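You operate a simulated robot arm through the tools that you are given. There is no shell and no other tool. Be economical: measure what you need, move in short steps, check, and stop when the job is done.

You run a simulated two-armed robot. Do the job below in one go: nothing can be reset, and whatever is moved stays where it is left.

Task
Time the mix in the clear can with the orange cup.
Fine: open the lid, press TIME once, dip the cup and hold it over the can till the timer stops; cup back in the black tray, nothing else in it but the stirrer, lid closed. Set down upright: orange cup. Where these are worked on the way, their far stop is far enough and under half their travel is too little: lid of the clear can.

Only the result counts: the job must be done as asked and must still hold three seconds after the hand-in. Knocking over, shifting, dropping, spilling or breaking anything else fails it. A push-on lid holds only when it is set on centred and level and pressed home; a screw cap is set on level and turned clockwise until tight.

Robot
Two 7-joint arms with two-finger grippers on one trunk, hanging from a carriage that runs on a gantry, over the field with the corners [-1170, -287], [1330, -287], [1330, 893], [-1170, 893] (x, y) and turns from -6.964 to 5.027 rad about z. Base frame: it is fixed where the carriage stands at the start and does not move with it; the origin is on the floor, on the carriage's upright axis, x ahead of it, y to its left, z up; the surface under the hand at the start is at about z = 800. Lengths are in mm, angles in rad, forces in N, time in s.
The left shoulder is at the start at [0, 236, 1683], the right one opposite. With the tool pointing down near the work surface each hand reaches from about 100 to 520 mm from the robot's upright axis, wherever it stands, measured 20 degrees to its own side. Places, roughly: clear can [500, -300, 900]; drip [700, -300, 800]; lid of the clear can [500, -300, 900]; timer display [300, -400, 1000]; yellow button on the timer box [300, -400, 900]. Payload 3.43 kg a hand.
Tool frame (each hand has its own): the origin (TCP) lies between the finger pads and is the grasp point; the fingertips stand 30 mm ahead of it; z points along the fingers, y is the line along which they close. The gripper opens to 104 mm. The gripper's body begins 57 mm behind the TCP.
Orientation is that of the tool frame in the base frame, as [roll, pitch, yaw] about the fixed x, y, z axes, in that order (R = Rz(yaw) Ry(pitch) Rx(roll)). With the fingers straight down and closing along the base's y, the tool's x points along the base's -x, its y along +y and its z along -z.

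Tools
- The arms move only by the tool drive_tool. It takes "left_deltas", "right_deltas" or both (then of equal length, played together; a hand with none holds still); each is one flat list of numbers, 7 for each row, row after row: the shift along the tool's x, y, z in units of 50 mm (1.0 is 50 mm), then the turn, a rotation vector about the tool's x, y, z in units of 6 degrees (1.0 is 6 degrees), then the finger opening in mm, from 0 to 104. In form: [tx, ty, tz, rx, ry, rz, claw, tx, ty, tz, rx, ry, rz, claw, ...]. A call has 1 to 8 rows; each row shifts and turns the commanded pose from where the row before left it, along the tool's axes as they then stand. A call with a number of a shift or a turn outside -1 to 1 is refused whole. A row lasts 0.2 s, in which the tool goes at most 50 mm and 0.15 rad; a call with a longer step from one row to the next is refused whole, and so is a gripper value outside its range. Where a pose cannot be reached the arm comes as near as it can. A force on the tool above 40 N (or 10 N above the force at the start of the call, whichever is more), or a blocked arm, ends the call early, and 0.2 s more pass. Each finger travels about 45 mm/s and halts on what it meets, pressing with about 42 N; the grip force reading is that of the motor and also rises with nothing between the fingers. The clock runs only during rows and for 0.2 s after the last one: add rows that do not move to give the fingers time. It gives the time, the measured TCP pose, the force on the tool (base axes), the opening and the grip force at its end, in the units of the frame above (readings bear some noise), with the torque about the TCP (base axes, N m) and any sound that the robot's microphone picked up, and new pictures: "show" is both (left out), scene, wrist or none (wrist: the cameras of the hands that moved).
- Cameras (640 x 400 px; columns grow to the right, rows downward): "scene" is now at [249.2, -29.7, 1793.1]; the picture's right is [-0.55, -0.83, 0.00], its down [-0.77, 0.51, -0.38] and it looks along [0.32, -0.21, -0.93] (base axes); focal length 259 px, centre (320, 200). "left" rides on the left gripper at [67, -18, -90] in its tool frame; the picture's right is [0.25, 0.97, 0.00], its down [-0.73, 0.19, -0.66] and it looks along [-0.64, 0.17, 0.75] (tool axes); focal length 218 px, centre (320, 200). "right" rides on the right gripper at [67, 18, -90] in its tool frame; the picture's right is [-0.25, 0.97, 0.00], its down [-0.73, -0.19, -0.66] and it looks along [-0.64, -0.17, 0.75] (tool axes); focal length 218 px, centre (320, 200). There is no depth. A picture from a camera that has moved, and an enlarged one, comes with that camera's place and axes in the base frame and with its lens.
- move_column(by): slides the trunk up (or, below 0, down) by that many mm; the arms and the scene camera ride with it, the base frame stays. It gives what a move gives, with no picture.
- base_move(legs): drives the robot by 1 to 6 legs, each [ahead, left, turn to the left] in mm, mm and rad, along the robot's own axes; the way and the turn of a leg run together, so that a leg with both is an arc; at most 1500 mm and 3.142 rad a leg. The arms and the cameras ride along, it lands a little off, and it stops where it bumps. It keeps to its track: a leg is cut to what the track allows. It gives what a move gives, and a new picture of the scene camera.
- turn_head(pan, tilt): turns the head with the scene camera to pan (to the left, within 1.501 rad either way) and tilt (down, from -0.506 to 1.204), counted from straight ahead of the robot. It gives what a move gives, and a new picture of the scene camera.
- enlarge(camera, box): a new picture of the part [left, top, right, bottom] of that camera's present view, enlarged. No time passes.
- close_job(): hands the job in; it is judged then, once.

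Work in short steps. Places have to be worked out from the pictures, the camera data and where the tool is seen: move nearer, look again, correct. Check each grasp and each placing, and mend what went wrong. You have 120 turns and 260 pictures in all, those below and enlarged ones among them. Open the grippers and draw the arms clear of the work before you hand the job in, unless the task says otherwise; then end with one line.

The tools are called after ">>>" by a JSON object that holds its "name" and its "arguments". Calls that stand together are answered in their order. drive_tool: Moves the arms, as the interface text tells. Its arguments: {"type":"object","properties":{"left_deltas":{"type":"array"},"right_deltas":{"type":"array"},"show":{"type":"string","enum":["both","scene","wrist","none"]}},"required":[]} The other tools are called the same way: move_column (by) slides the trunk up or down; base_move (legs) drives the base; turn_head (pan, tilt) turns the head that bears the scene camera; enlarge (camera, box) takes an enlarged picture of a part of a camera's view; close_job () hands the job in.

At the start:

```text
time_s: 0.0
left_ee_pos: [550.1, -10.9, 1301.4]
left_tcp_rot: [3.142, -0.001, 3.141]
left_ft_force: [-0.3, 0.2, -0.5]
left_ft_torque: [0.01, -0.02, 0.03]
left_finger_gap: 103.8
left_gripper_force: 0.0
right_ee_pos: [339.8, -407.2, 1266.4]
right_tcp_rot: [3.141, 0.0, -3.141]
right_ft_force: [0.5, 0.6, 0.4]
right_ft_torque: [-0.01, -0.02, -0.03]
right_finger_gap: 103.9
right_gripper_force: 0.1
trunk travel left (down, up): [-593.0, 47.0]
robot x, y, heading: [-0.8, -0.5, -0.002]
head pan, tilt: [-0.583, 1.183]
```

scene: 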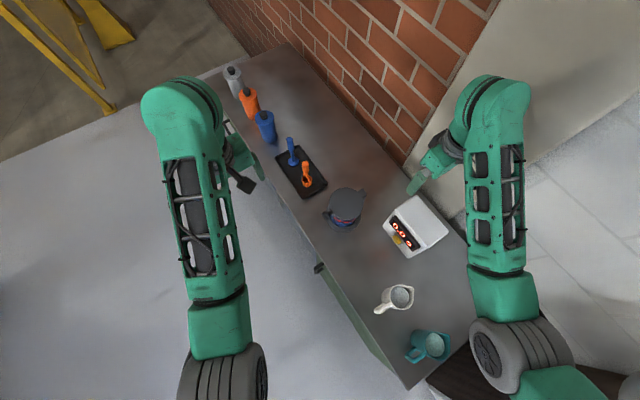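
right: 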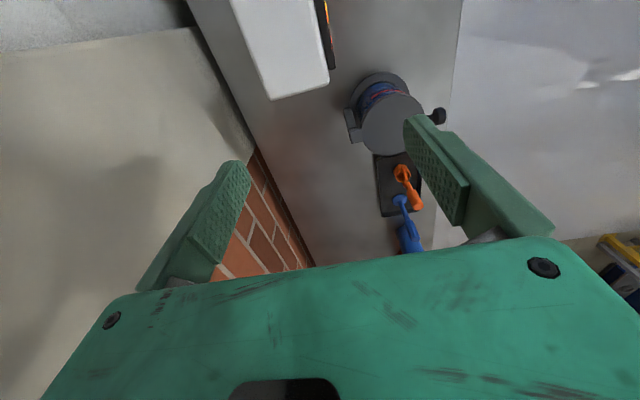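
left: 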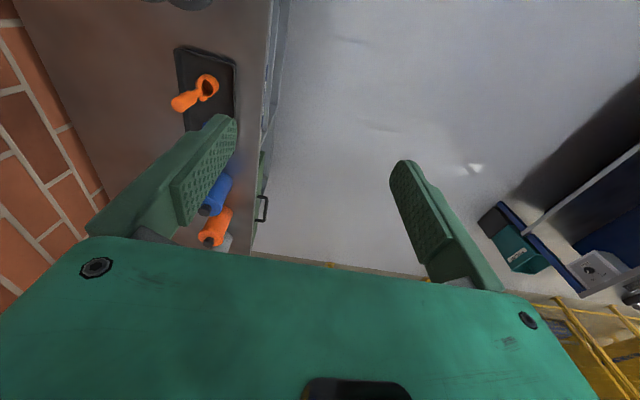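

The scene shows the can with a dark lid, a black tray holding an orange cup and a blue stirrer, and the timer box. I enlarge these parts to see the details.

>>> {"name": "enlarge", "arguments": {"camera": "scene", "box": [260, 120, 460, 260]}}

>>> {"name": "enlarge", "arguments": {"camera": "right", "box": [310, 50, 480, 260]}}

>>> {"name": "enlarge", "arguments": {"camera": "left", "box": [150, 30, 280, 260]}}

```text
2.86 times, centred on (360, 190) of scene
camera zoom: at [249.2, -29.7, 1793.1], right [-0.55, -0.83, 0.0], down [-0.77, 0.51, -0.38], along [0.32, -0.21, -0.93], focal length 739 px, centre (206, 229)
```

zoom: 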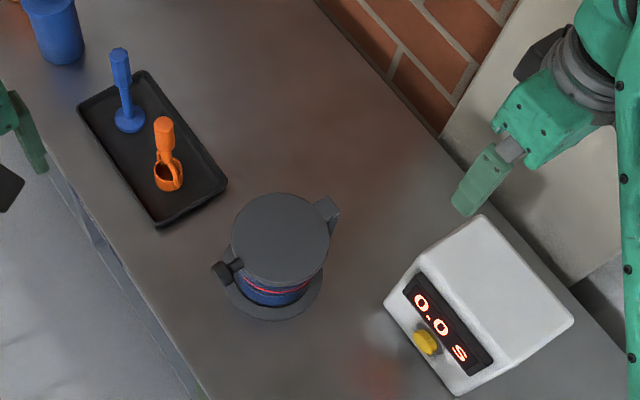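

```text
1.90 times, centred on (395, 155) of right
camera zoom: at [271.5, -390.7, 1355.7], right [0.25, 0.97, 0.0], down [0.73, -0.19, 0.66], along [0.64, -0.17, -0.75], focal length 416 px, centre (177, 286)
```

zoom: 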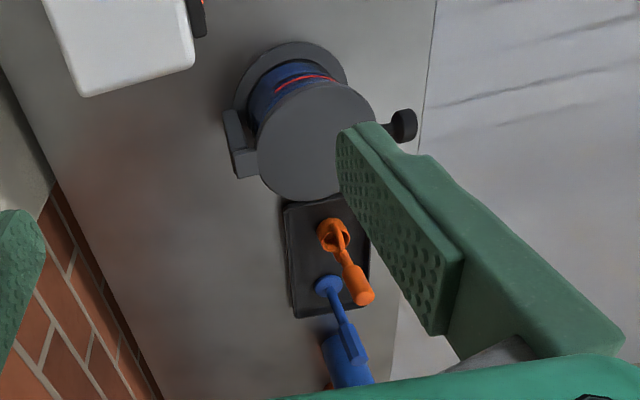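

```text
1.74 times, centred on (215, 145) of left
camera zoom: at [481.7, -28.7, 1391.4], right [-0.25, 0.97, 0.0], down [0.73, 0.19, 0.66], along [0.64, 0.17, -0.75], focal length 380 px, centre (503, 296)
```

zoom: 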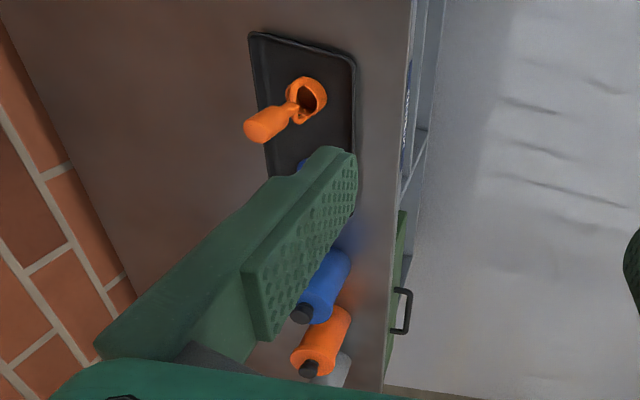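

The can's lid is hinged on its wall side, with a knob on the near side at about (490, -222). The cup stands at about (670, -240) and the button is near (285, -385). I tuck the hands in before driving, so that I can face the bench squarely.

>>> {"name": "drive_tool", "arguments": {"left_deltas": [0.71, 0.66, 0, 0, 0, 0, 104, 0.71, 0.66, 0, 0, 0, 0, 104, 0.71, 0.66, 0, 0, 0, 0, 104, 0.71, 0.66, 0, 0, 0, 0, 104, 0.71, 0.66, 0, 0, 0, 0, 104, 0.71, 0.66, 0, 0, 0, 0, 104, 0.71, 0.66, 0, 0, 0, 0, 104], "right_deltas": [0.11, 0.5, 0, 0, 0, 0, 104, 0.11, 0.5, 0, 0, 0, 0, 104, 0.11, 0.5, 0, 0, 0, 0, 104, 0.11, 0.5, 0, 0, 0, 0, 104, 0.11, 0.5, 0, 0, 0, 0, 104, 0.11, 0.5, 0, 0, 0, 0, 104, 0.11, 0.5, 0, 0, 0, 0, 104], "show": "none"}}

```text
time_s: 1.6
left_ee_pos: [301.3, 219.9, 1303.6]
left_tcp_rot: [-3.141, 0.002, -3.141]
left_ft_force: [-0.9, 0.1, 0.0]
left_ft_torque: [0.0, 0.03, -0.02]
left_finger_gap: 104.1
left_gripper_force: 0.0
right_ee_pos: [302.6, -230.7, 1265.1]
right_tcp_rot: [-3.141, 0.0, -3.141]
right_ft_force: [-0.3, -0.2, -0.6]
right_ft_torque: [0.01, -0.04, 0.0]
right_finger_gap: 103.8
right_gripper_force: 0.0
trunk travel left (down, up): [-593.0, 47.0]
robot x, y, heading: [1.5, -4.9, -0.001]
head pan, tilt: [-0.583, 1.183]
```

Both hands are tucked in. I drive to about (480, 70) and turn to face the bench.

>>> {"name": "base_move", "arguments": {"legs": [[480, 75, 0], [0, 0, -1.571]]}}

>>> {"name": "turn_head", "arguments": {"pan": 0, "tilt": 1.0}}

```text
time_s: 8.2
left_ee_pos: [698.4, -217.0, 1304.3]
left_tcp_rot: [3.142, 0.0, 1.601]
left_ft_force: [0.5, -0.7, 0.2]
left_ft_torque: [-0.02, 0.02, 0.03]
left_finger_gap: 104.1
left_gripper_force: 0.1
right_ee_pos: [248.3, -231.3, 1267.2]
right_tcp_rot: [3.141, 0.002, 1.6]
right_ft_force: [0.1, -0.1, -0.2]
right_ft_torque: [0.0, 0.01, 0.02]
right_finger_gap: 103.9
right_gripper_force: 0.0
trunk travel left (down, up): [-593.0, 47.0]
robot x, y, heading: [470.8, 77.6, -1.539]
head pan, tilt: [-0.583, 1.183]
camera scene: at [448.8, -168.2, 1793.1], right [-0.85, 0.53, 0.0], down [0.49, 0.79, -0.38], along [-0.2, -0.32, -0.93], focal length 259 px, centre (320, 200)
```

scene: 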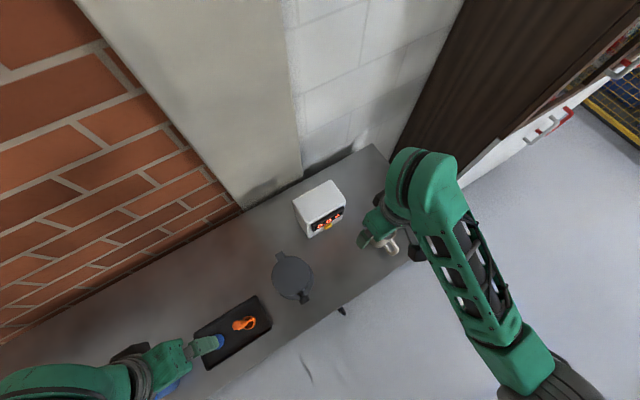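

```text
time_s: 9.2
left_ee_pos: [698.6, -216.4, 1304.3]
left_tcp_rot: [3.141, 0.0, 1.599]
left_ft_force: [0.5, 0.5, 0.5]
left_ft_torque: [-0.03, 0.01, 0.04]
left_finger_gap: 104.1
left_gripper_force: 0.0
right_ee_pos: [248.7, -230.6, 1265.8]
right_tcp_rot: [3.14, 0.001, 1.6]
right_ft_force: [-0.2, 0.7, 0.2]
right_ft_torque: [0.04, 0.02, 0.02]
right_finger_gap: 103.8
right_gripper_force: 0.0
trunk travel left (down, up): [-593.0, 47.0]
robot x, y, heading: [469.7, 79.1, -1.539]
head pan, tilt: [0.0, 1.0]
camera scene: at [480.9, -189.2, 1804.7], right [-1.0, -0.03, 0.0], down [-0.02, 0.84, -0.54], along [0.02, -0.54, -0.84], focal length 259 px, centre (320, 200)
```

scene: 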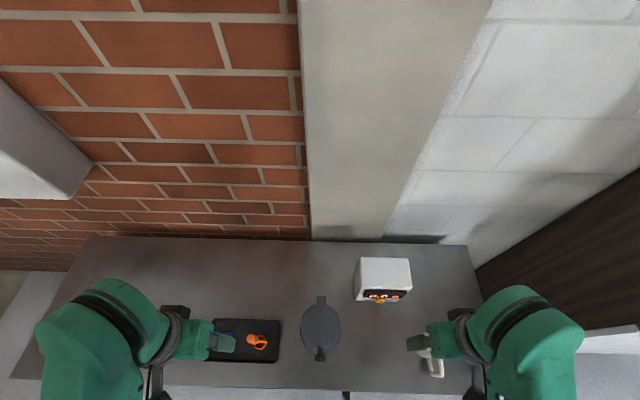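

Everything stands as I judged it. I lower the trunk 200 mm with the fingertips staying clear, and tilt the head further to see the items closely.

>>> {"name": "move_column", "arguments": {"by": -200}}

>>> {"name": "turn_head", "arguments": {"pan": -0.1, "tilt": 1.0}}

>>> {"name": "enlarge", "arguments": {"camera": "scene", "box": [180, 250, 420, 400]}}

>>> {"name": "enlarge", "arguments": {"camera": "left", "box": [0, 0, 640, 400]}}

>>> {"name": "enlarge", "arguments": {"camera": "right", "box": [0, 0, 640, 400]}}

```text
time_s: 11.4
left_ee_pos: [698.7, -216.2, 1104.3]
left_tcp_rot: [3.141, -0.001, 1.6]
left_ft_force: [-0.6, 0.6, -0.7]
left_ft_torque: [-0.01, -0.02, -0.01]
left_finger_gap: 104.0
left_gripper_force: 0.1
right_ee_pos: [250.4, -230.7, 1066.3]
right_tcp_rot: [3.141, -0.001, 1.602]
right_ft_force: [0.2, 0.8, 0.2]
right_ft_torque: [0.02, 0.0, -0.02]
right_finger_gap: 104.3
right_gripper_force: 0.1
trunk travel left (down, up): [-393.0, 247.0]
robot x, y, heading: [474.4, 76.7, -1.541]
head pan, tilt: [0.0, 1.0]
```

```text
time_s: 12.0
left_ee_pos: [699.0, -217.3, 1104.0]
left_tcp_rot: [3.14, 0.001, 1.6]
left_ft_force: [0.4, -0.1, 0.5]
left_ft_torque: [-0.04, 0.03, -0.01]
left_finger_gap: 104.1
left_gripper_force: 0.1
right_ee_pos: [248.5, -231.4, 1067.0]
right_tcp_rot: [-3.141, 0.001, 1.6]
right_ft_force: [-0.1, 0.2, 0.4]
right_ft_torque: [-0.01, 0.0, -0.02]
right_finger_gap: 104.0
right_gripper_force: 0.0
trunk travel left (down, up): [-393.0, 247.0]
robot x, y, heading: [474.8, 78.6, -1.545]
head pan, tilt: [-0.099, 1.0]
camera scene: at [474.0, -189.1, 1604.7], right [-1.0, 0.07, 0.0], down [0.06, 0.84, -0.54], along [-0.04, -0.54, -0.84], focal length 259 px, centre (320, 200)
```

scene: 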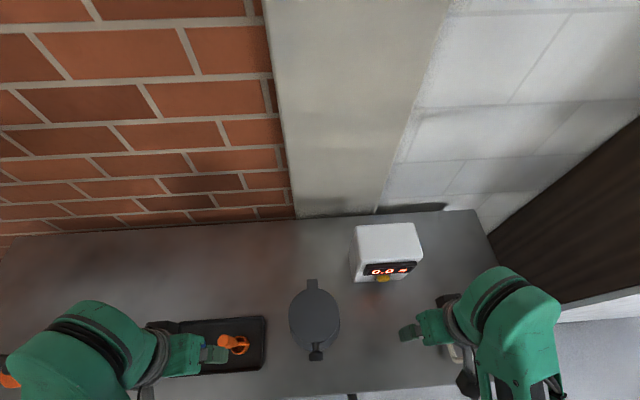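

```text
2.67 times, centred on (300, 325) of scene
camera zoom: at [474.0, -189.1, 1604.7], right [-1.0, 0.07, 0.0], down [0.06, 0.84, -0.54], along [-0.04, -0.54, -0.84], focal length 690 px, centre (373, -133)
```

zoom: 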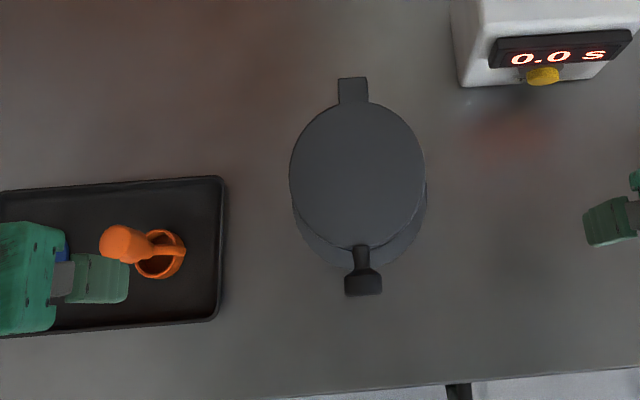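

```text
1.00 times, centred on (320, 200) of left (not enlarged: the box is as wide or as high as the picture)
camera zoom: at [679.0, -148.9, 1193.4], right [0.96, 0.28, 0.0], down [0.21, -0.72, 0.66], along [0.18, -0.63, -0.75], focal length 218 px, centre (320, 200)
```

zoom: 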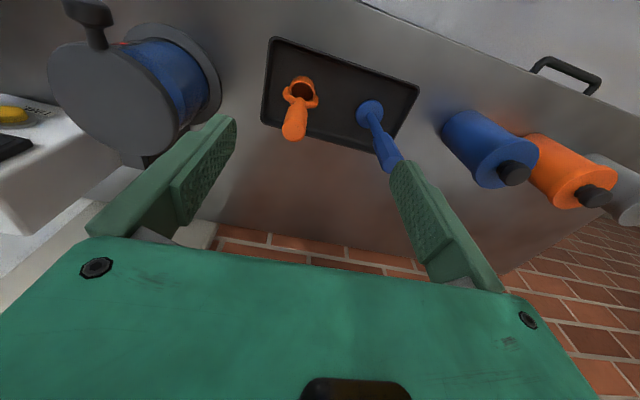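

```text
1.00 times, centred on (320, 200) of right (not enlarged: the box is as wide or as high as the picture)
camera zoom: at [263.2, -163.3, 1156.5], right [0.97, -0.22, 0.0], down [-0.17, -0.73, 0.66], along [-0.15, -0.64, -0.75], focal length 218 px, centre (320, 200)
```

zoom: 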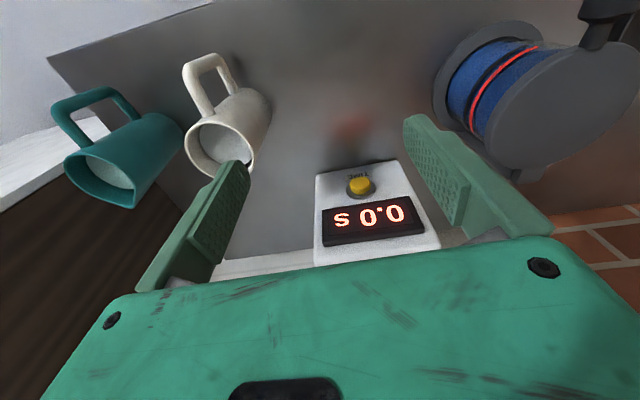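

I triangulate the yellow button at about (278, -383, 884). I enlarge the panel and the can to judge the slope and the shape.

>>> {"name": "enlarge", "arguments": {"camera": "right", "box": [290, 140, 450, 270]}}

>>> {"name": "enlarge", "arguments": {"camera": "left", "box": [30, 0, 250, 170]}}

>>> {"name": "enlarge", "arguments": {"camera": "left", "box": [250, 20, 430, 190]}}

>>> {"name": "enlarge", "arguments": {"camera": "right", "box": [420, 0, 640, 190]}}

```text
3.08 times, centred on (370, 205) of right
camera zoom: at [263.2, -163.3, 1156.5], right [0.97, -0.22, 0.0], down [-0.17, -0.73, 0.66], along [-0.15, -0.64, -0.75], focal length 672 px, centre (166, 185)
```

zoom: 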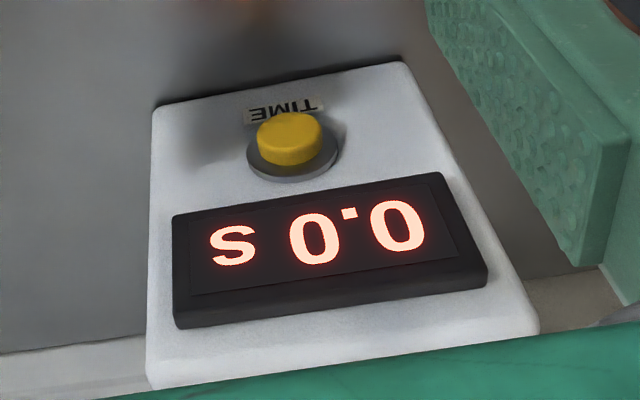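

```text
2.35 times, centred on (140, 85) of left
camera zoom: at [679.0, -148.9, 1193.4], right [0.96, 0.28, 0.0], down [0.21, -0.72, 0.66], along [0.18, -0.63, -0.75], focal length 514 px, centre (744, 471)
```

zoom: 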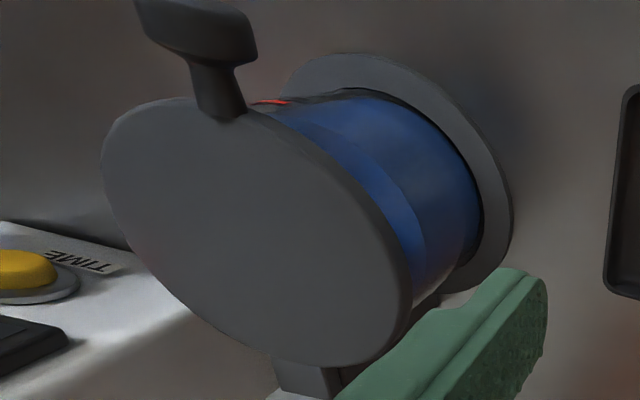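

```text
2.35 times, centred on (340, 105) of left
camera zoom: at [679.0, -148.9, 1193.4], right [0.96, 0.28, 0.0], down [0.21, -0.72, 0.66], along [0.18, -0.63, -0.75], focal length 514 px, centre (273, 424)
```

zoom: 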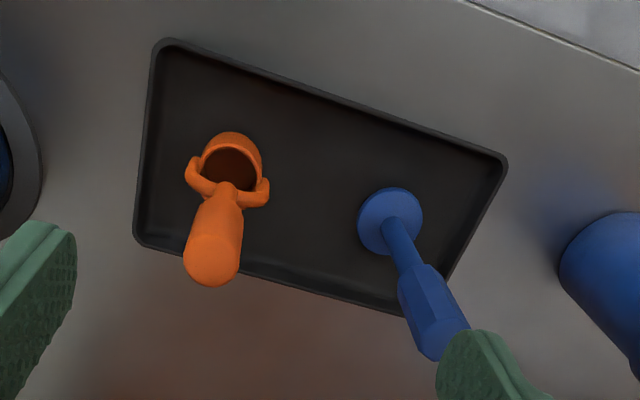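

```text
2.11 times, centred on (530, 95) of right
camera zoom: at [263.2, -163.3, 1156.5], right [0.97, -0.22, 0.0], down [-0.17, -0.73, 0.66], along [-0.15, -0.64, -0.75], focal length 460 px, centre (-122, 421)
```

zoom: 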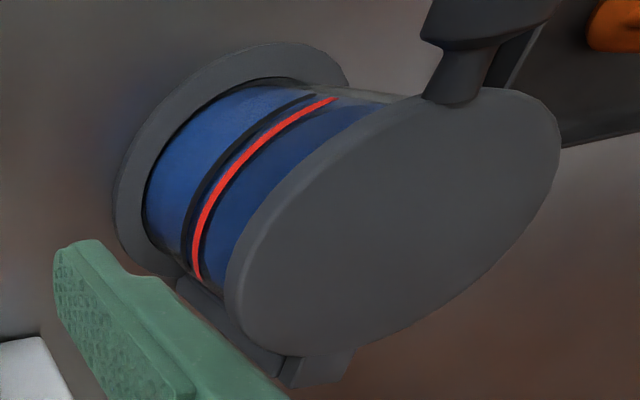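

The panel leans back, facing the robot and up, and the knob bar sits at about (480, -208, 936). I drive 60 mm nearer and square up for better reach.

>>> {"name": "base_move", "arguments": {"legs": [[60, 0, -0.028]]}}

>>> {"name": "enlarge", "arguments": {"camera": "right", "box": [420, 0, 640, 190]}}

```text
time_s: 13.0
left_ee_pos: [691.9, -284.4, 1103.0]
left_tcp_rot: [3.141, 0.003, 1.574]
left_ft_force: [0.3, -0.2, 0.3]
left_ft_torque: [0.01, 0.0, 0.03]
left_finger_gap: 104.0
left_gripper_force: 0.1
right_ee_pos: [241.4, -287.4, 1067.2]
right_tcp_rot: [3.141, 0.002, 1.572]
right_ft_force: [-0.4, -0.7, 0.8]
right_ft_torque: [0.0, 0.03, 0.01]
right_finger_gap: 103.9
right_gripper_force: 0.1
trunk travel left (down, up): [-393.0, 247.0]
robot x, y, heading: [473.6, 19.5, -1.568]
head pan, tilt: [-0.099, 1.0]
camera scene: at [467.8, -250.1, 1604.9], right [-1.0, 0.1, 0.0], down [0.08, 0.84, -0.54], along [-0.05, -0.54, -0.84], focal length 259 px, centre (320, 200)
```

scene: 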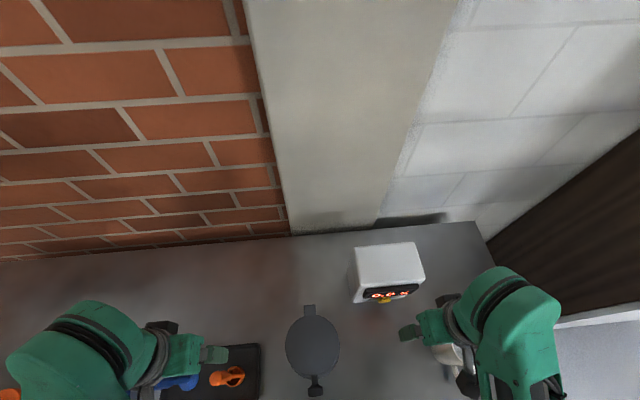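

```text
2.11 times, centred on (530, 95) of right
camera zoom: at [257.7, -219.0, 1156.6], right [0.97, -0.25, 0.0], down [-0.19, -0.73, 0.66], along [-0.16, -0.64, -0.75], focal length 460 px, centre (-122, 421)
```

zoom: 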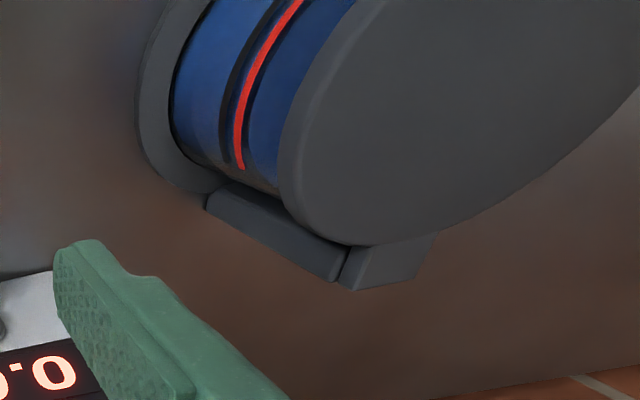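

Tool axes now line up with the bench: tool x is +y, tool y is +x. I carry the right hand over the knob at its present height.

>>> {"name": "drive_tool", "arguments": {"right_deltas": [0.263, 0.797, 0, 0, 0, 0, 80, 0.263, 0.797, 0, 0, 0, 0, 70, 0.263, 0.797, 0, 0, 0, 0, 60, 0.263, 0.797, 0, 0, 0, 0, 60, 0.263, 0.797, 0, 0, 0, 0, 60, 0.263, 0.797, 0.4, 0, 0, 0, 60], "show": "both"}}

>>> {"name": "enlarge", "arguments": {"camera": "right", "box": [200, 0, 440, 240]}}

>>> {"name": "enlarge", "arguments": {"camera": "scene", "box": [220, 280, 440, 400]}}

```text
time_s: 14.4
left_ee_pos: [692.6, -282.2, 1104.2]
left_tcp_rot: [3.141, 0.0, 1.574]
left_ft_force: [0.8, -0.4, -0.5]
left_ft_torque: [0.0, 0.05, 0.01]
left_finger_gap: 104.0
left_gripper_force: 0.1
right_ee_pos: [483.6, -202.7, 1048.6]
right_tcp_rot: [3.14, 0.002, 1.571]
right_ft_force: [0.1, 0.4, 1.4]
right_ft_torque: [0.03, -0.01, 0.01]
right_finger_gap: 60.0
right_gripper_force: 0.0
trunk travel left (down, up): [-393.0, 247.0]
robot x, y, heading: [468.5, 18.6, -1.568]
head pan, tilt: [-0.099, 1.0]
camera scene: at [468.2, -249.8, 1604.8], right [-1.0, 0.1, 0.0], down [0.08, 0.84, -0.54], along [-0.05, -0.54, -0.84], focal length 259 px, centre (320, 200)
camera right: at [499.5, -135.1, 1138.5], right [0.97, -0.25, 0.0], down [-0.19, -0.73, 0.66], along [-0.16, -0.64, -0.75], focal length 218 px, centre (320, 200)
```

scene: 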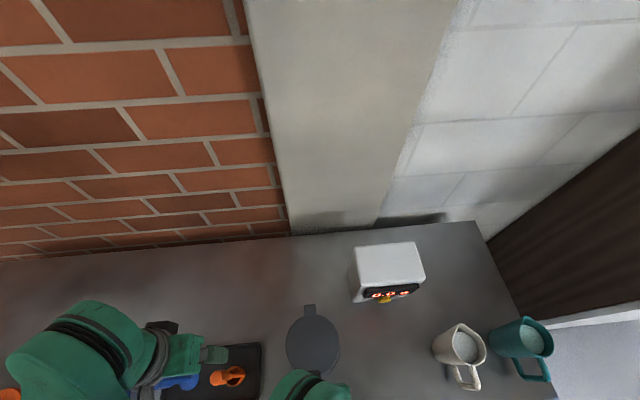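
right: 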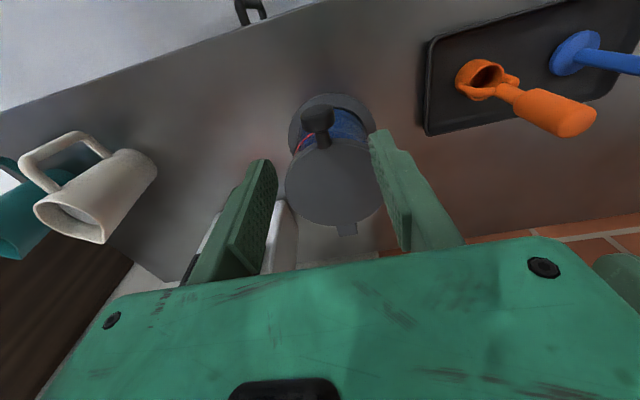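

```text
1.67 times, centred on (320, 120) of right
camera zoom: at [499.5, -135.1, 1138.5], right [0.97, -0.25, 0.0], down [-0.19, -0.73, 0.66], along [-0.16, -0.64, -0.75], focal length 364 px, centre (320, 333)
```

zoom: 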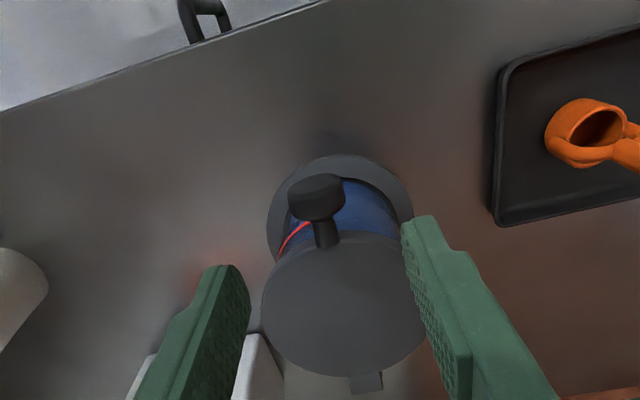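

```text
2.91 times, centred on (330, 340) of scene
camera zoom: at [468.2, -249.8, 1604.8], right [-1.0, 0.1, 0.0], down [0.08, 0.84, -0.54], along [-0.05, -0.54, -0.84], focal length 753 px, centre (291, -207)
```

zoom: 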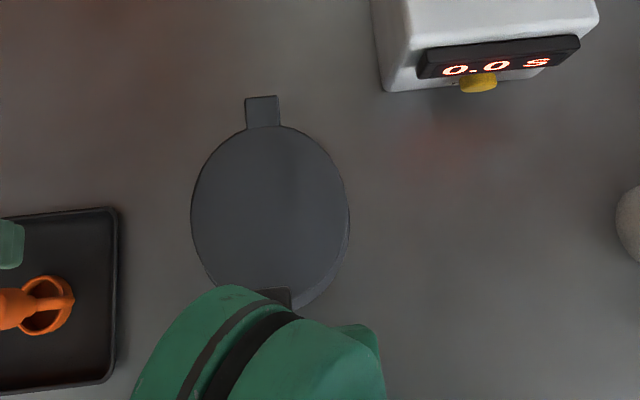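

The sight lines agree on the knob at (480, -208, 936). I lower around it with the fingers open at 60.

>>> {"name": "drive_tool", "arguments": {"right_deltas": [-0.09, -0.07, 0.7, 0, 0, 0, 60, 0, 0, 0.7, 0, 0, 0, 60, 0, 0, 0.7, 0, 0, 0, 60], "show": "wrist"}}

```text
time_s: 15.2
left_ee_pos: [691.8, -283.2, 1104.4]
left_tcp_rot: [-3.141, 0.001, 1.576]
left_ft_force: [-0.3, 0.6, 0.6]
left_ft_torque: [0.0, 0.0, 0.02]
left_finger_gap: 104.0
left_gripper_force: 0.0
right_ee_pos: [479.7, -209.0, 945.4]
right_tcp_rot: [3.139, 0.001, 1.573]
right_ft_force: [0.2, 0.0, -0.3]
right_ft_torque: [0.0, -0.03, 0.02]
right_finger_gap: 60.0
right_gripper_force: 0.0
trunk travel left (down, up): [-393.0, 247.0]
robot x, y, heading: [471.6, 16.1, -1.566]
head pan, tilt: [-0.099, 1.0]
camera right: at [495.8, -141.6, 1034.4], right [0.97, -0.25, 0.0], down [-0.19, -0.73, 0.66], along [-0.16, -0.64, -0.75], focal length 218 px, centre (320, 200)
```

right: 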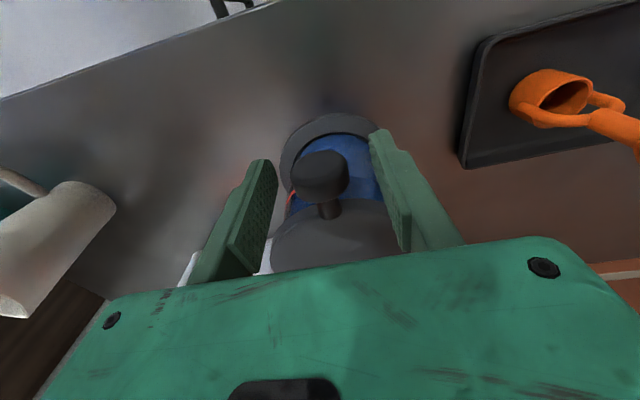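

The knob sits between the fingers, at the right height. I close on it, allowing time for the grip.

>>> {"name": "drive_tool", "arguments": {"right_deltas": [0, 0, 0, 0, 0, 0, 40, 0, 0, 0, 0, 0, 0, 25, 0, 0, 0, 0, 0, 0, 20, 0, 0, 0, 0, 0, 0, 20, 0, 0, 0, 0, 0, 0, 20], "show": "wrist"}}

```text
time_s: 16.4
left_ee_pos: [691.9, -282.6, 1103.8]
left_tcp_rot: [-3.141, 0.002, 1.574]
left_ft_force: [-0.4, 0.3, -0.5]
left_ft_torque: [-0.01, 0.03, -0.01]
left_finger_gap: 103.9
left_gripper_force: 0.0
right_ee_pos: [479.8, -208.4, 943.5]
right_tcp_rot: [3.142, 0.0, 1.573]
right_ft_force: [1.1, -1.0, -1.6]
right_ft_torque: [0.12, -0.07, 0.01]
right_finger_gap: 31.1
right_gripper_force: 44.8
trunk travel left (down, up): [-393.0, 247.0]
robot x, y, heading: [471.3, 17.6, -1.568]
head pan, tilt: [-0.099, 1.0]
camera right: at [495.8, -141.5, 1034.0], right [0.97, -0.25, 0.0], down [-0.19, -0.73, 0.66], along [-0.16, -0.64, -0.75], focal length 218 px, centre (320, 200)
```

right: 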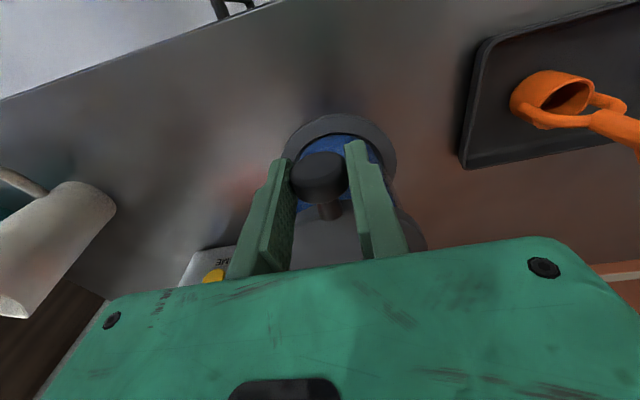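

The grip reads 31 mm on the knob. With the hinge near (y -370, z 908), I raise the knob the first 20° along its arc and read the forces.

>>> {"name": "drive_tool", "arguments": {"right_deltas": [-0.076, 0, -0.277, 0, 0, 0, 20, -0.076, 0, -0.277, 0, 0, 0, 20, -0.124, 0, -0.259, 0, 0, 0, 20, -0.124, 0, -0.259, 0, 0, 0, 20], "show": "wrist"}}

```text
time_s: 17.4
left_ee_pos: [693.7, -278.6, 1104.0]
left_tcp_rot: [-3.141, -0.004, 1.574]
left_ft_force: [-0.3, -0.8, -0.4]
left_ft_torque: [0.01, -0.01, 0.0]
left_finger_gap: 104.3
left_gripper_force: 0.1
right_ee_pos: [480.4, -225.2, 995.5]
right_tcp_rot: [3.138, -0.006, 1.576]
right_ft_force: [4.9, 23.8, 1.6]
right_ft_torque: [1.13, -0.19, 0.06]
right_finger_gap: 31.1
right_gripper_force: 44.6
trunk travel left (down, up): [-393.0, 247.0]
robot x, y, heading: [470.5, 16.6, -1.567]
head pan, tilt: [-0.099, 1.0]
camera right: at [495.3, -157.8, 1085.9], right [0.97, -0.25, 0.0], down [-0.19, -0.73, 0.65], along [-0.16, -0.63, -0.76], focal length 218 px, centre (320, 200)
```

right: 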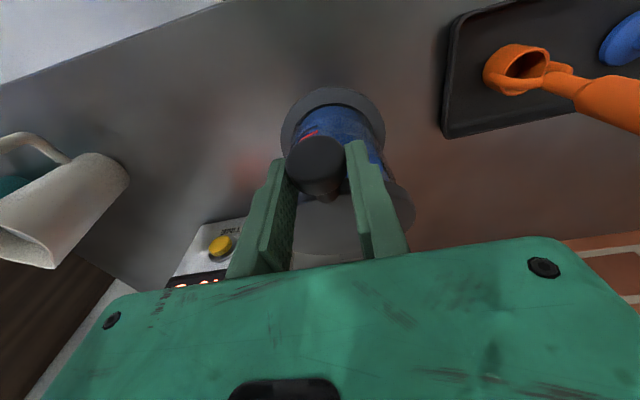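

The lid moves, but a 22 N radial force says I'm steering slightly too far inward. I refit the hinge to z≈920 and continue another 20°.

>>> {"name": "drive_tool", "arguments": {"right_deltas": [-0.1, 0, -0.223, 0, 0, 0, 20, -0.142, 0, -0.223, 0, 0, 0, 20, -0.18, 0, -0.22, 0, 0, 0, 20, -0.204, 0, -0.2, 0, 0, 0, 20], "show": "wrist"}}

```text
time_s: 18.4
left_ee_pos: [692.3, -279.5, 1103.3]
left_tcp_rot: [3.141, -0.003, 1.574]
left_ft_force: [1.0, -0.4, -0.8]
left_ft_torque: [-0.02, -0.02, 0.0]
left_finger_gap: 104.2
left_gripper_force: 0.1
right_ee_pos: [480.5, -257.5, 1040.5]
right_tcp_rot: [3.139, -0.002, 1.574]
right_ft_force: [0.4, 22.7, 11.5]
right_ft_torque: [0.98, 0.06, -0.22]
right_finger_gap: 30.8
right_gripper_force: 32.6
trunk travel left (down, up): [-393.0, 247.0]
robot x, y, heading: [467.8, 17.0, -1.569]
head pan, tilt: [-0.099, 1.0]
camera right: at [495.6, -189.6, 1129.8], right [0.97, -0.25, 0.0], down [-0.19, -0.73, 0.65], along [-0.16, -0.63, -0.76], focal length 218 px, centre (320, 200)
```

right: 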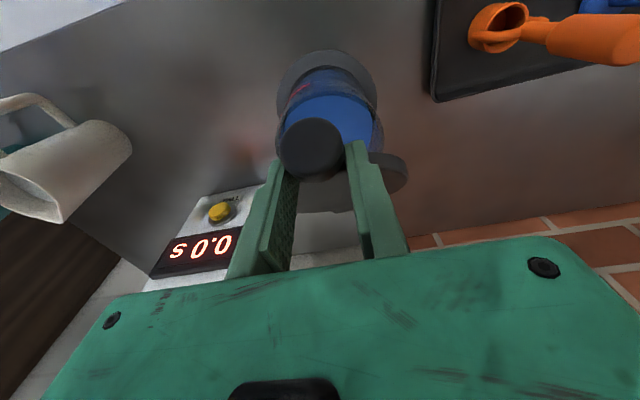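

A circle through the three measured points puts the hinge at about (y -384, z 915) with a radius of 178. I follow that arc for another 30°.

>>> {"name": "drive_tool", "arguments": {"right_deltas": [-0.2, 0, -0.23, 0, 0, 0, 20, -0.22, 0, -0.18, 0, 0, 0, 20, -0.26, 0, -0.17, 0, 0, 0, 20, -0.27, 0, -0.145, 0, 0, 0, 20, -0.29, 0, -0.12, 0, 0, 0, 20, -0.29, 0, -0.1, 0, 0, 0, 20], "show": "both"}}

```text
time_s: 19.8
left_ee_pos: [692.3, -283.0, 1103.8]
left_tcp_rot: [3.14, -0.001, 1.574]
left_ft_force: [-1.4, -0.2, -0.5]
left_ft_torque: [0.02, 0.02, 0.02]
left_finger_gap: 103.9
left_gripper_force: 0.0
right_ee_pos: [477.2, -338.2, 1088.1]
right_tcp_rot: [-3.141, 0.001, 1.576]
right_ft_force: [-0.4, 0.4, 0.1]
right_ft_torque: [-0.03, 0.02, 0.0]
right_finger_gap: 20.0
right_gripper_force: 0.1
trunk travel left (down, up): [-393.0, 247.0]
robot x, y, heading: [473.1, 16.1, -1.569]
head pan, tilt: [-0.099, 1.0]
camera scene: at [467.8, -249.8, 1604.7], right [-1.0, 0.1, 0.0], down [0.08, 0.84, -0.54], along [-0.05, -0.54, -0.84], focal length 259 px, centre (320, 200)
camera right: at [493.3, -270.8, 1178.0], right [0.97, -0.25, 0.0], down [-0.19, -0.73, 0.66], along [-0.16, -0.64, -0.75], focal length 218 px, centre (320, 200)
```

scene: 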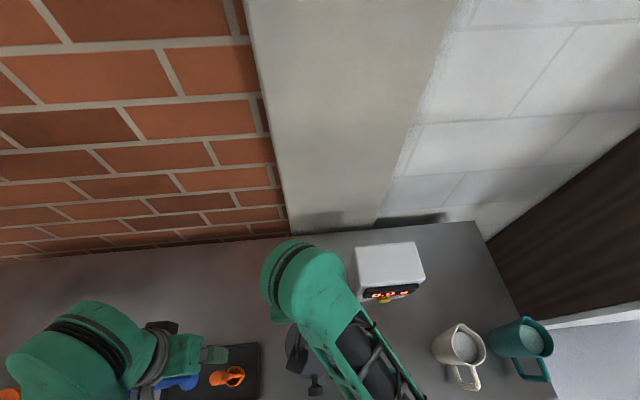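
right: 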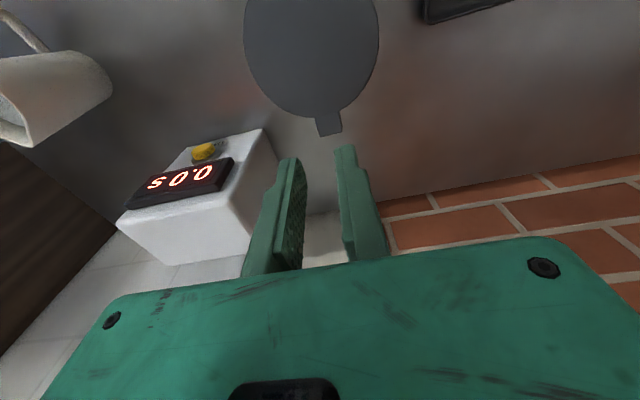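

The knob slipped out and the lid dropped shut, and the pads had to twist too much on the knob. I go back and grip it with the tool tilted about 50°, so the hand can turn rigidly with the lid.

>>> {"name": "drive_tool", "arguments": {"right_deltas": [0.95, 0.06, 0, 0, 0, 0, 60, 0.98, 0, 0, 0, 0, 0, 60, 0.98, 0, 0, 0, 0, 0, 60, 0.98, 0, 0, 0, 0, 0, 60, 0, 0, 0, 0, -1, 0, 60, 0, 0, 0, 0, -1, 0, 60, 0, 0, 0, 0, -1, 0, 60, 0, 0, 0, 0, -1, 0, 60], "show": "none"}}

>>> {"name": "drive_tool", "arguments": {"right_deltas": [0, 0, 0, 0, -1, 0, 60, 0, 0, 0, 0, -1, 0, 60, 0, 0, 0, 0, -1, 0, 60, 0, 0, 0, 0, -1, 0, 60, 0, 0, 0, 0, 0, 0, 60], "show": "both"}}

```text
time_s: 21.6
left_ee_pos: [692.4, -283.6, 1104.9]
left_tcp_rot: [3.14, 0.001, 1.575]
left_ft_force: [0.9, -0.9, -0.1]
left_ft_torque: [0.0, 0.02, 0.0]
left_finger_gap: 104.0
left_gripper_force: 0.0
right_ee_pos: [479.1, -143.3, 1086.1]
right_tcp_rot: [-3.142, 0.421, 1.573]
right_ft_force: [-0.2, -0.3, -0.6]
right_ft_torque: [-0.02, -0.01, 0.01]
right_finger_gap: 60.1
right_gripper_force: 0.2
trunk travel left (down, up): [-393.0, 247.0]
robot x, y, heading: [471.5, 16.6, -1.565]
head pan, tilt: [-0.099, 1.0]
```

```text
time_s: 22.8
left_ee_pos: [691.7, -282.6, 1103.7]
left_tcp_rot: [3.141, 0.001, 1.574]
left_ft_force: [0.2, 0.2, -1.2]
left_ft_torque: [0.01, -0.02, 0.01]
left_finger_gap: 104.2
left_gripper_force: 0.0
right_ee_pos: [490.8, -129.9, 1120.0]
right_tcp_rot: [-3.135, 0.838, 1.577]
right_ft_force: [0.3, 0.3, -0.5]
right_ft_torque: [0.0, 0.03, 0.01]
right_finger_gap: 59.9
right_gripper_force: 0.1
right hand out of reach, approached as far as the arm can: row 2, 3, 4
trunk travel left (down, up): [-393.0, 247.0]
robot x, y, heading: [473.6, 18.5, -1.569]
head pan, tilt: [-0.099, 1.0]
camera scene: at [467.8, -249.7, 1604.7], right [-1.0, 0.1, 0.0], down [0.08, 0.84, -0.54], along [-0.05, -0.54, -0.84], focal length 259 px, centre (320, 200)
camera right: at [507.0, -17.0, 1129.4], right [0.97, -0.17, 0.18], down [-0.19, 0.0, 0.98], along [-0.17, -0.99, -0.03], focal length 218 px, centre (320, 200)
```

scene: 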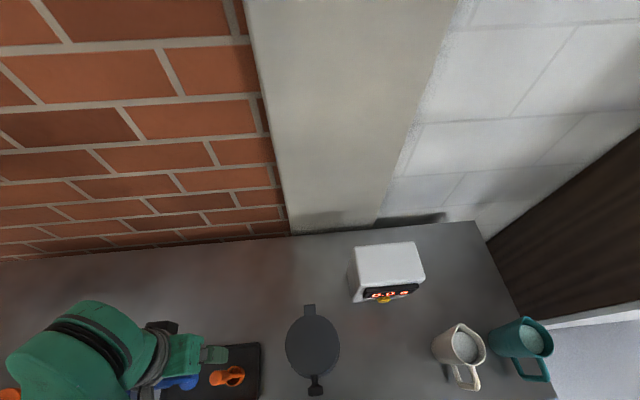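
right: 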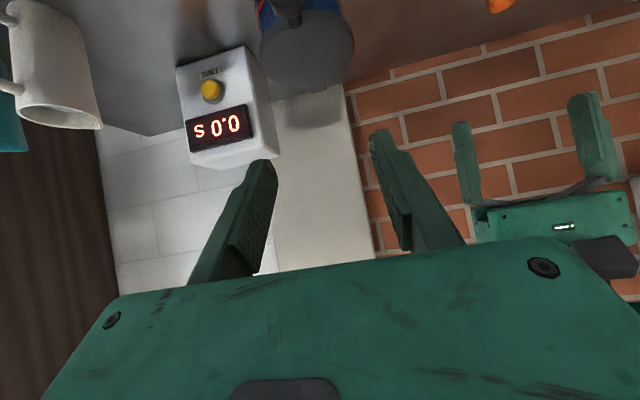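

The tilted pose is too close to the trunk. I back the robot off 100 mm, which carries the hand with it.

>>> {"name": "base_move", "arguments": {"legs": [[-100, 0, 0]]}}

>>> {"name": "drive_tool", "arguments": {"right_deltas": [0, 0, 0.5, 0, 0, 0, 60, 0, 0, 0.5, 0, 0, 0, 60], "show": "none"}}

```text
time_s: 24.0
left_ee_pos: [690.7, -182.4, 1103.3]
left_tcp_rot: [3.141, 0.0, 1.573]
left_ft_force: [-0.2, 0.9, 0.6]
left_ft_torque: [-0.01, 0.03, 0.0]
left_finger_gap: 104.0
left_gripper_force: 0.1
right_ee_pos: [489.7, -29.6, 1118.8]
right_tcp_rot: [-3.136, 0.835, 1.576]
right_ft_force: [1.1, -0.1, -0.4]
right_ft_torque: [-0.03, -0.06, 0.03]
right_finger_gap: 60.3
right_gripper_force: 0.1
trunk travel left (down, up): [-393.0, 247.0]
robot x, y, heading: [472.7, 116.4, -1.571]
head pan, tilt: [-0.099, 1.0]
camera scene: at [467.4, -149.8, 1604.5], right [-1.0, 0.1, 0.0], down [0.08, 0.84, -0.54], along [-0.05, -0.54, -0.84], focal length 259 px, centre (320, 200)
```

scene: 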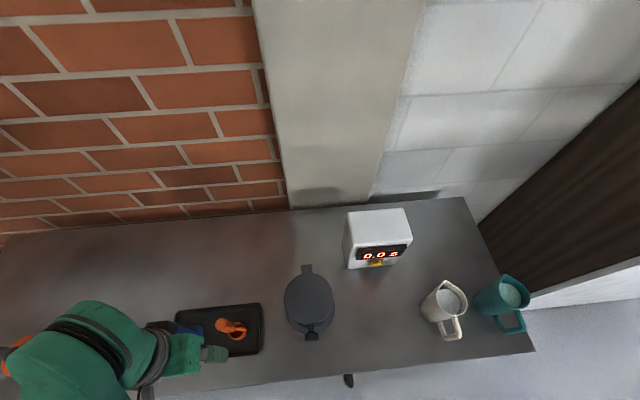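

```text
time_s: 24.6
left_ee_pos: [690.8, -183.3, 1104.8]
left_tcp_rot: [-3.141, 0.0, 1.572]
left_ft_force: [0.6, 0.5, 0.1]
left_ft_torque: [0.0, 0.03, 0.03]
left_finger_gap: 103.9
left_gripper_force: 0.0
right_ee_pos: [500.2, -44.8, 1123.5]
right_tcp_rot: [-3.128, 0.835, 1.578]
right_ft_force: [0.3, -0.4, 0.5]
right_ft_torque: [0.0, 0.0, -0.03]
right_finger_gap: 59.9
right_gripper_force: 0.1
right hand out of reach, approached as far as the arm can: row 1, 2
trunk travel left (down, up): [-393.0, 247.0]
robot x, y, heading: [468.5, 117.6, -1.571]
head pan, tilt: [-0.099, 1.0]
```

I continue along the tool axis towards the pre-grip point at (480, -149, 989), farther from the trunk.

>>> {"name": "drive_tool", "arguments": {"right_deltas": [0, 0, 0.6, 0, 0, 0, 60, 0, 0, 0.6, 0, 0, 0, 60, 0, 0, 0.6, 0, 0, 0, 60, 0, 0, 0, 0, 0, 0, 60, 0, 0, 0, 0, 0, 0, 60], "show": "both"}}

```text
time_s: 25.8
left_ee_pos: [691.2, -183.5, 1103.9]
left_tcp_rot: [3.141, 0.001, 1.573]
left_ft_force: [0.5, -0.4, 0.4]
left_ft_torque: [-0.02, -0.01, -0.02]
left_finger_gap: 104.2
left_gripper_force: 0.0
right_ee_pos: [504.4, -90.4, 1138.7]
right_tcp_rot: [-3.134, 0.835, 1.575]
right_ft_force: [-1.0, -0.2, -0.7]
right_ft_torque: [0.02, 0.01, -0.01]
right_finger_gap: 60.1
right_gripper_force: 0.0
right hand out of reach, approached as far as the arm can: row 1, 2, 3
trunk travel left (down, up): [-393.0, 247.0]
robot x, y, heading: [471.4, 113.6, -1.571]
head pan, tilt: [-0.099, 1.0]
camera scene: at [467.4, -150.2, 1604.7], right [-1.0, 0.1, 0.0], down [0.08, 0.84, -0.54], along [-0.05, -0.54, -0.84], focal length 259 px, centre (320, 200)
camera right: at [521.8, 21.0, 1150.3], right [0.97, -0.17, 0.18], down [-0.19, 0.0, 0.98], along [-0.17, -0.99, -0.03], focal length 218 px, centre (320, 200)
```

scene: 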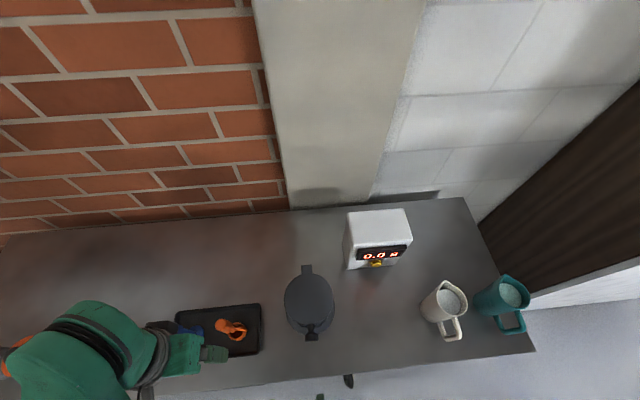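
right: 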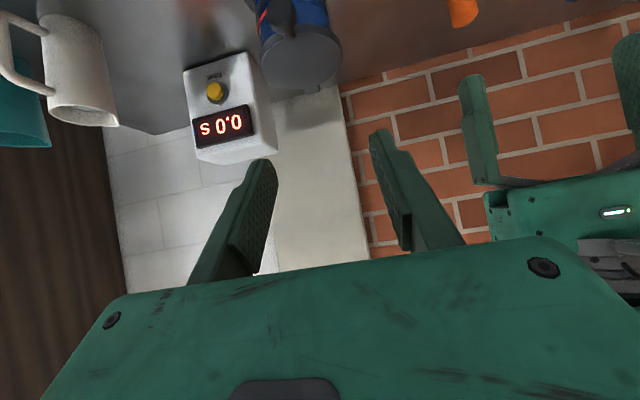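

The arm cannot tilt so low with the shoulder this high. I raise the left hand 200 mm to keep it clear of the cup, then lower the trunk.

>>> {"name": "drive_tool", "arguments": {"left_deltas": [0, 0.2, -0.98, 0, 0, 0, 104, 0, 0.2, -0.98, 0, 0, 0, 104, 0, 0.2, -0.98, 0, 0, 0, 104, 0, 0.2, -0.98, 0, 0, 0, 104], "show": "none"}}

>>> {"name": "move_column", "arguments": {"by": -120}}

```text
time_s: 26.8
left_ee_pos: [699.9, -194.8, 1123.1]
left_tcp_rot: [3.141, 0.003, 1.574]
left_ft_force: [-0.6, -0.4, 0.7]
left_ft_torque: [0.01, 0.01, 0.0]
left_finger_gap: 104.1
left_gripper_force: 0.0
left hand out of reach, approached as far as the arm can: row 1, 2, 3, 4
right_ee_pos: [504.9, -91.3, 1140.0]
right_tcp_rot: [-3.133, 0.835, 1.576]
right_ft_force: [0.7, 0.4, -0.3]
right_ft_torque: [-0.04, -0.01, -0.02]
right_finger_gap: 59.8
right_gripper_force: 0.1
trunk travel left (down, up): [-393.0, 247.0]
robot x, y, heading: [472.3, 117.4, -1.571]
head pan, tilt: [-0.099, 1.0]
```

```text
time_s: 28.3
left_ee_pos: [699.6, -195.0, 1003.2]
left_tcp_rot: [-3.141, 0.006, 1.571]
left_ft_force: [0.2, 0.2, -0.1]
left_ft_torque: [-0.01, -0.05, -0.03]
left_finger_gap: 104.0
left_gripper_force: 0.0
right_ee_pos: [505.9, -92.0, 1020.1]
right_tcp_rot: [-3.136, 0.836, 1.577]
right_ft_force: [0.3, -0.2, -0.4]
right_ft_torque: [0.01, -0.01, -0.01]
right_finger_gap: 60.0
right_gripper_force: 0.1
trunk travel left (down, up): [-273.0, 367.0]
robot x, y, heading: [470.7, 117.1, -1.563]
head pan, tilt: [-0.099, 1.0]
```

The hands rode down 120 mm. I send a near-still row to see where the right hand's commanded pose now lies.

>>> {"name": "drive_tool", "arguments": {"right_deltas": [0, 0, 0, 0, 0, 0, 60], "show": "none"}}

```text
time_s: 28.7
left_ee_pos: [699.9, -194.1, 1001.6]
left_tcp_rot: [3.141, 0.006, 1.573]
left_ft_force: [-0.4, 0.2, 0.8]
left_ft_torque: [0.03, 0.01, 0.04]
left_finger_gap: 103.9
left_gripper_force: 0.1
right_ee_pos: [505.1, -91.4, 1019.3]
right_tcp_rot: [-3.133, 0.836, 1.577]
right_ft_force: [0.4, 0.3, -0.1]
right_ft_torque: [0.02, 0.01, 0.01]
right_finger_gap: 60.1
right_gripper_force: 0.1
trunk travel left (down, up): [-273.0, 367.0]
robot x, y, heading: [473.2, 115.7, -1.569]
head pan, tilt: [-0.099, 1.0]
```

The commanded pose follows the real one. I move to the pre-grip point.

>>> {"name": "drive_tool", "arguments": {"right_deltas": [-0.165, -0.25, 0.63, 0, 0, 0, 60, -0.165, -0.25, 0.63, 0, 0, 0, 60, 0, 0, 0, 0, 0, 0, 60], "show": "wrist"}}

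```text
time_s: 29.5
left_ee_pos: [701.1, -194.6, 1003.7]
left_tcp_rot: [-3.141, 0.004, 1.574]
left_ft_force: [0.6, 0.6, -0.8]
left_ft_torque: [-0.01, 0.03, -0.01]
left_finger_gap: 104.0
left_gripper_force: 0.1
right_ee_pos: [487.5, -145.8, 1028.2]
right_tcp_rot: [-3.126, 0.83, 1.578]
right_ft_force: [-0.6, -0.4, 0.3]
right_ft_torque: [0.04, 0.03, -0.02]
right_finger_gap: 60.1
right_gripper_force: 0.1
right hand out of reach, approached as far as the arm can: row 1, 2
trunk travel left (down, up): [-273.0, 367.0]
robot x, y, heading: [472.8, 117.1, -1.57]
head pan, tilt: [-0.099, 1.0]
camera right: at [503.9, -34.1, 1038.5], right [0.97, -0.17, 0.18], down [-0.18, -0.01, 0.98], along [-0.17, -0.99, -0.04], focal length 218 px, centre (320, 200)
```

right: 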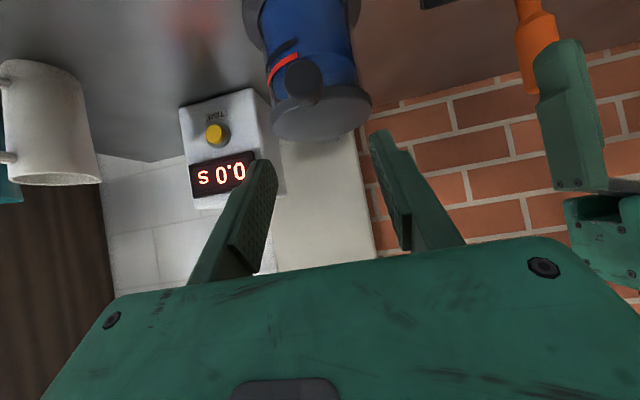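

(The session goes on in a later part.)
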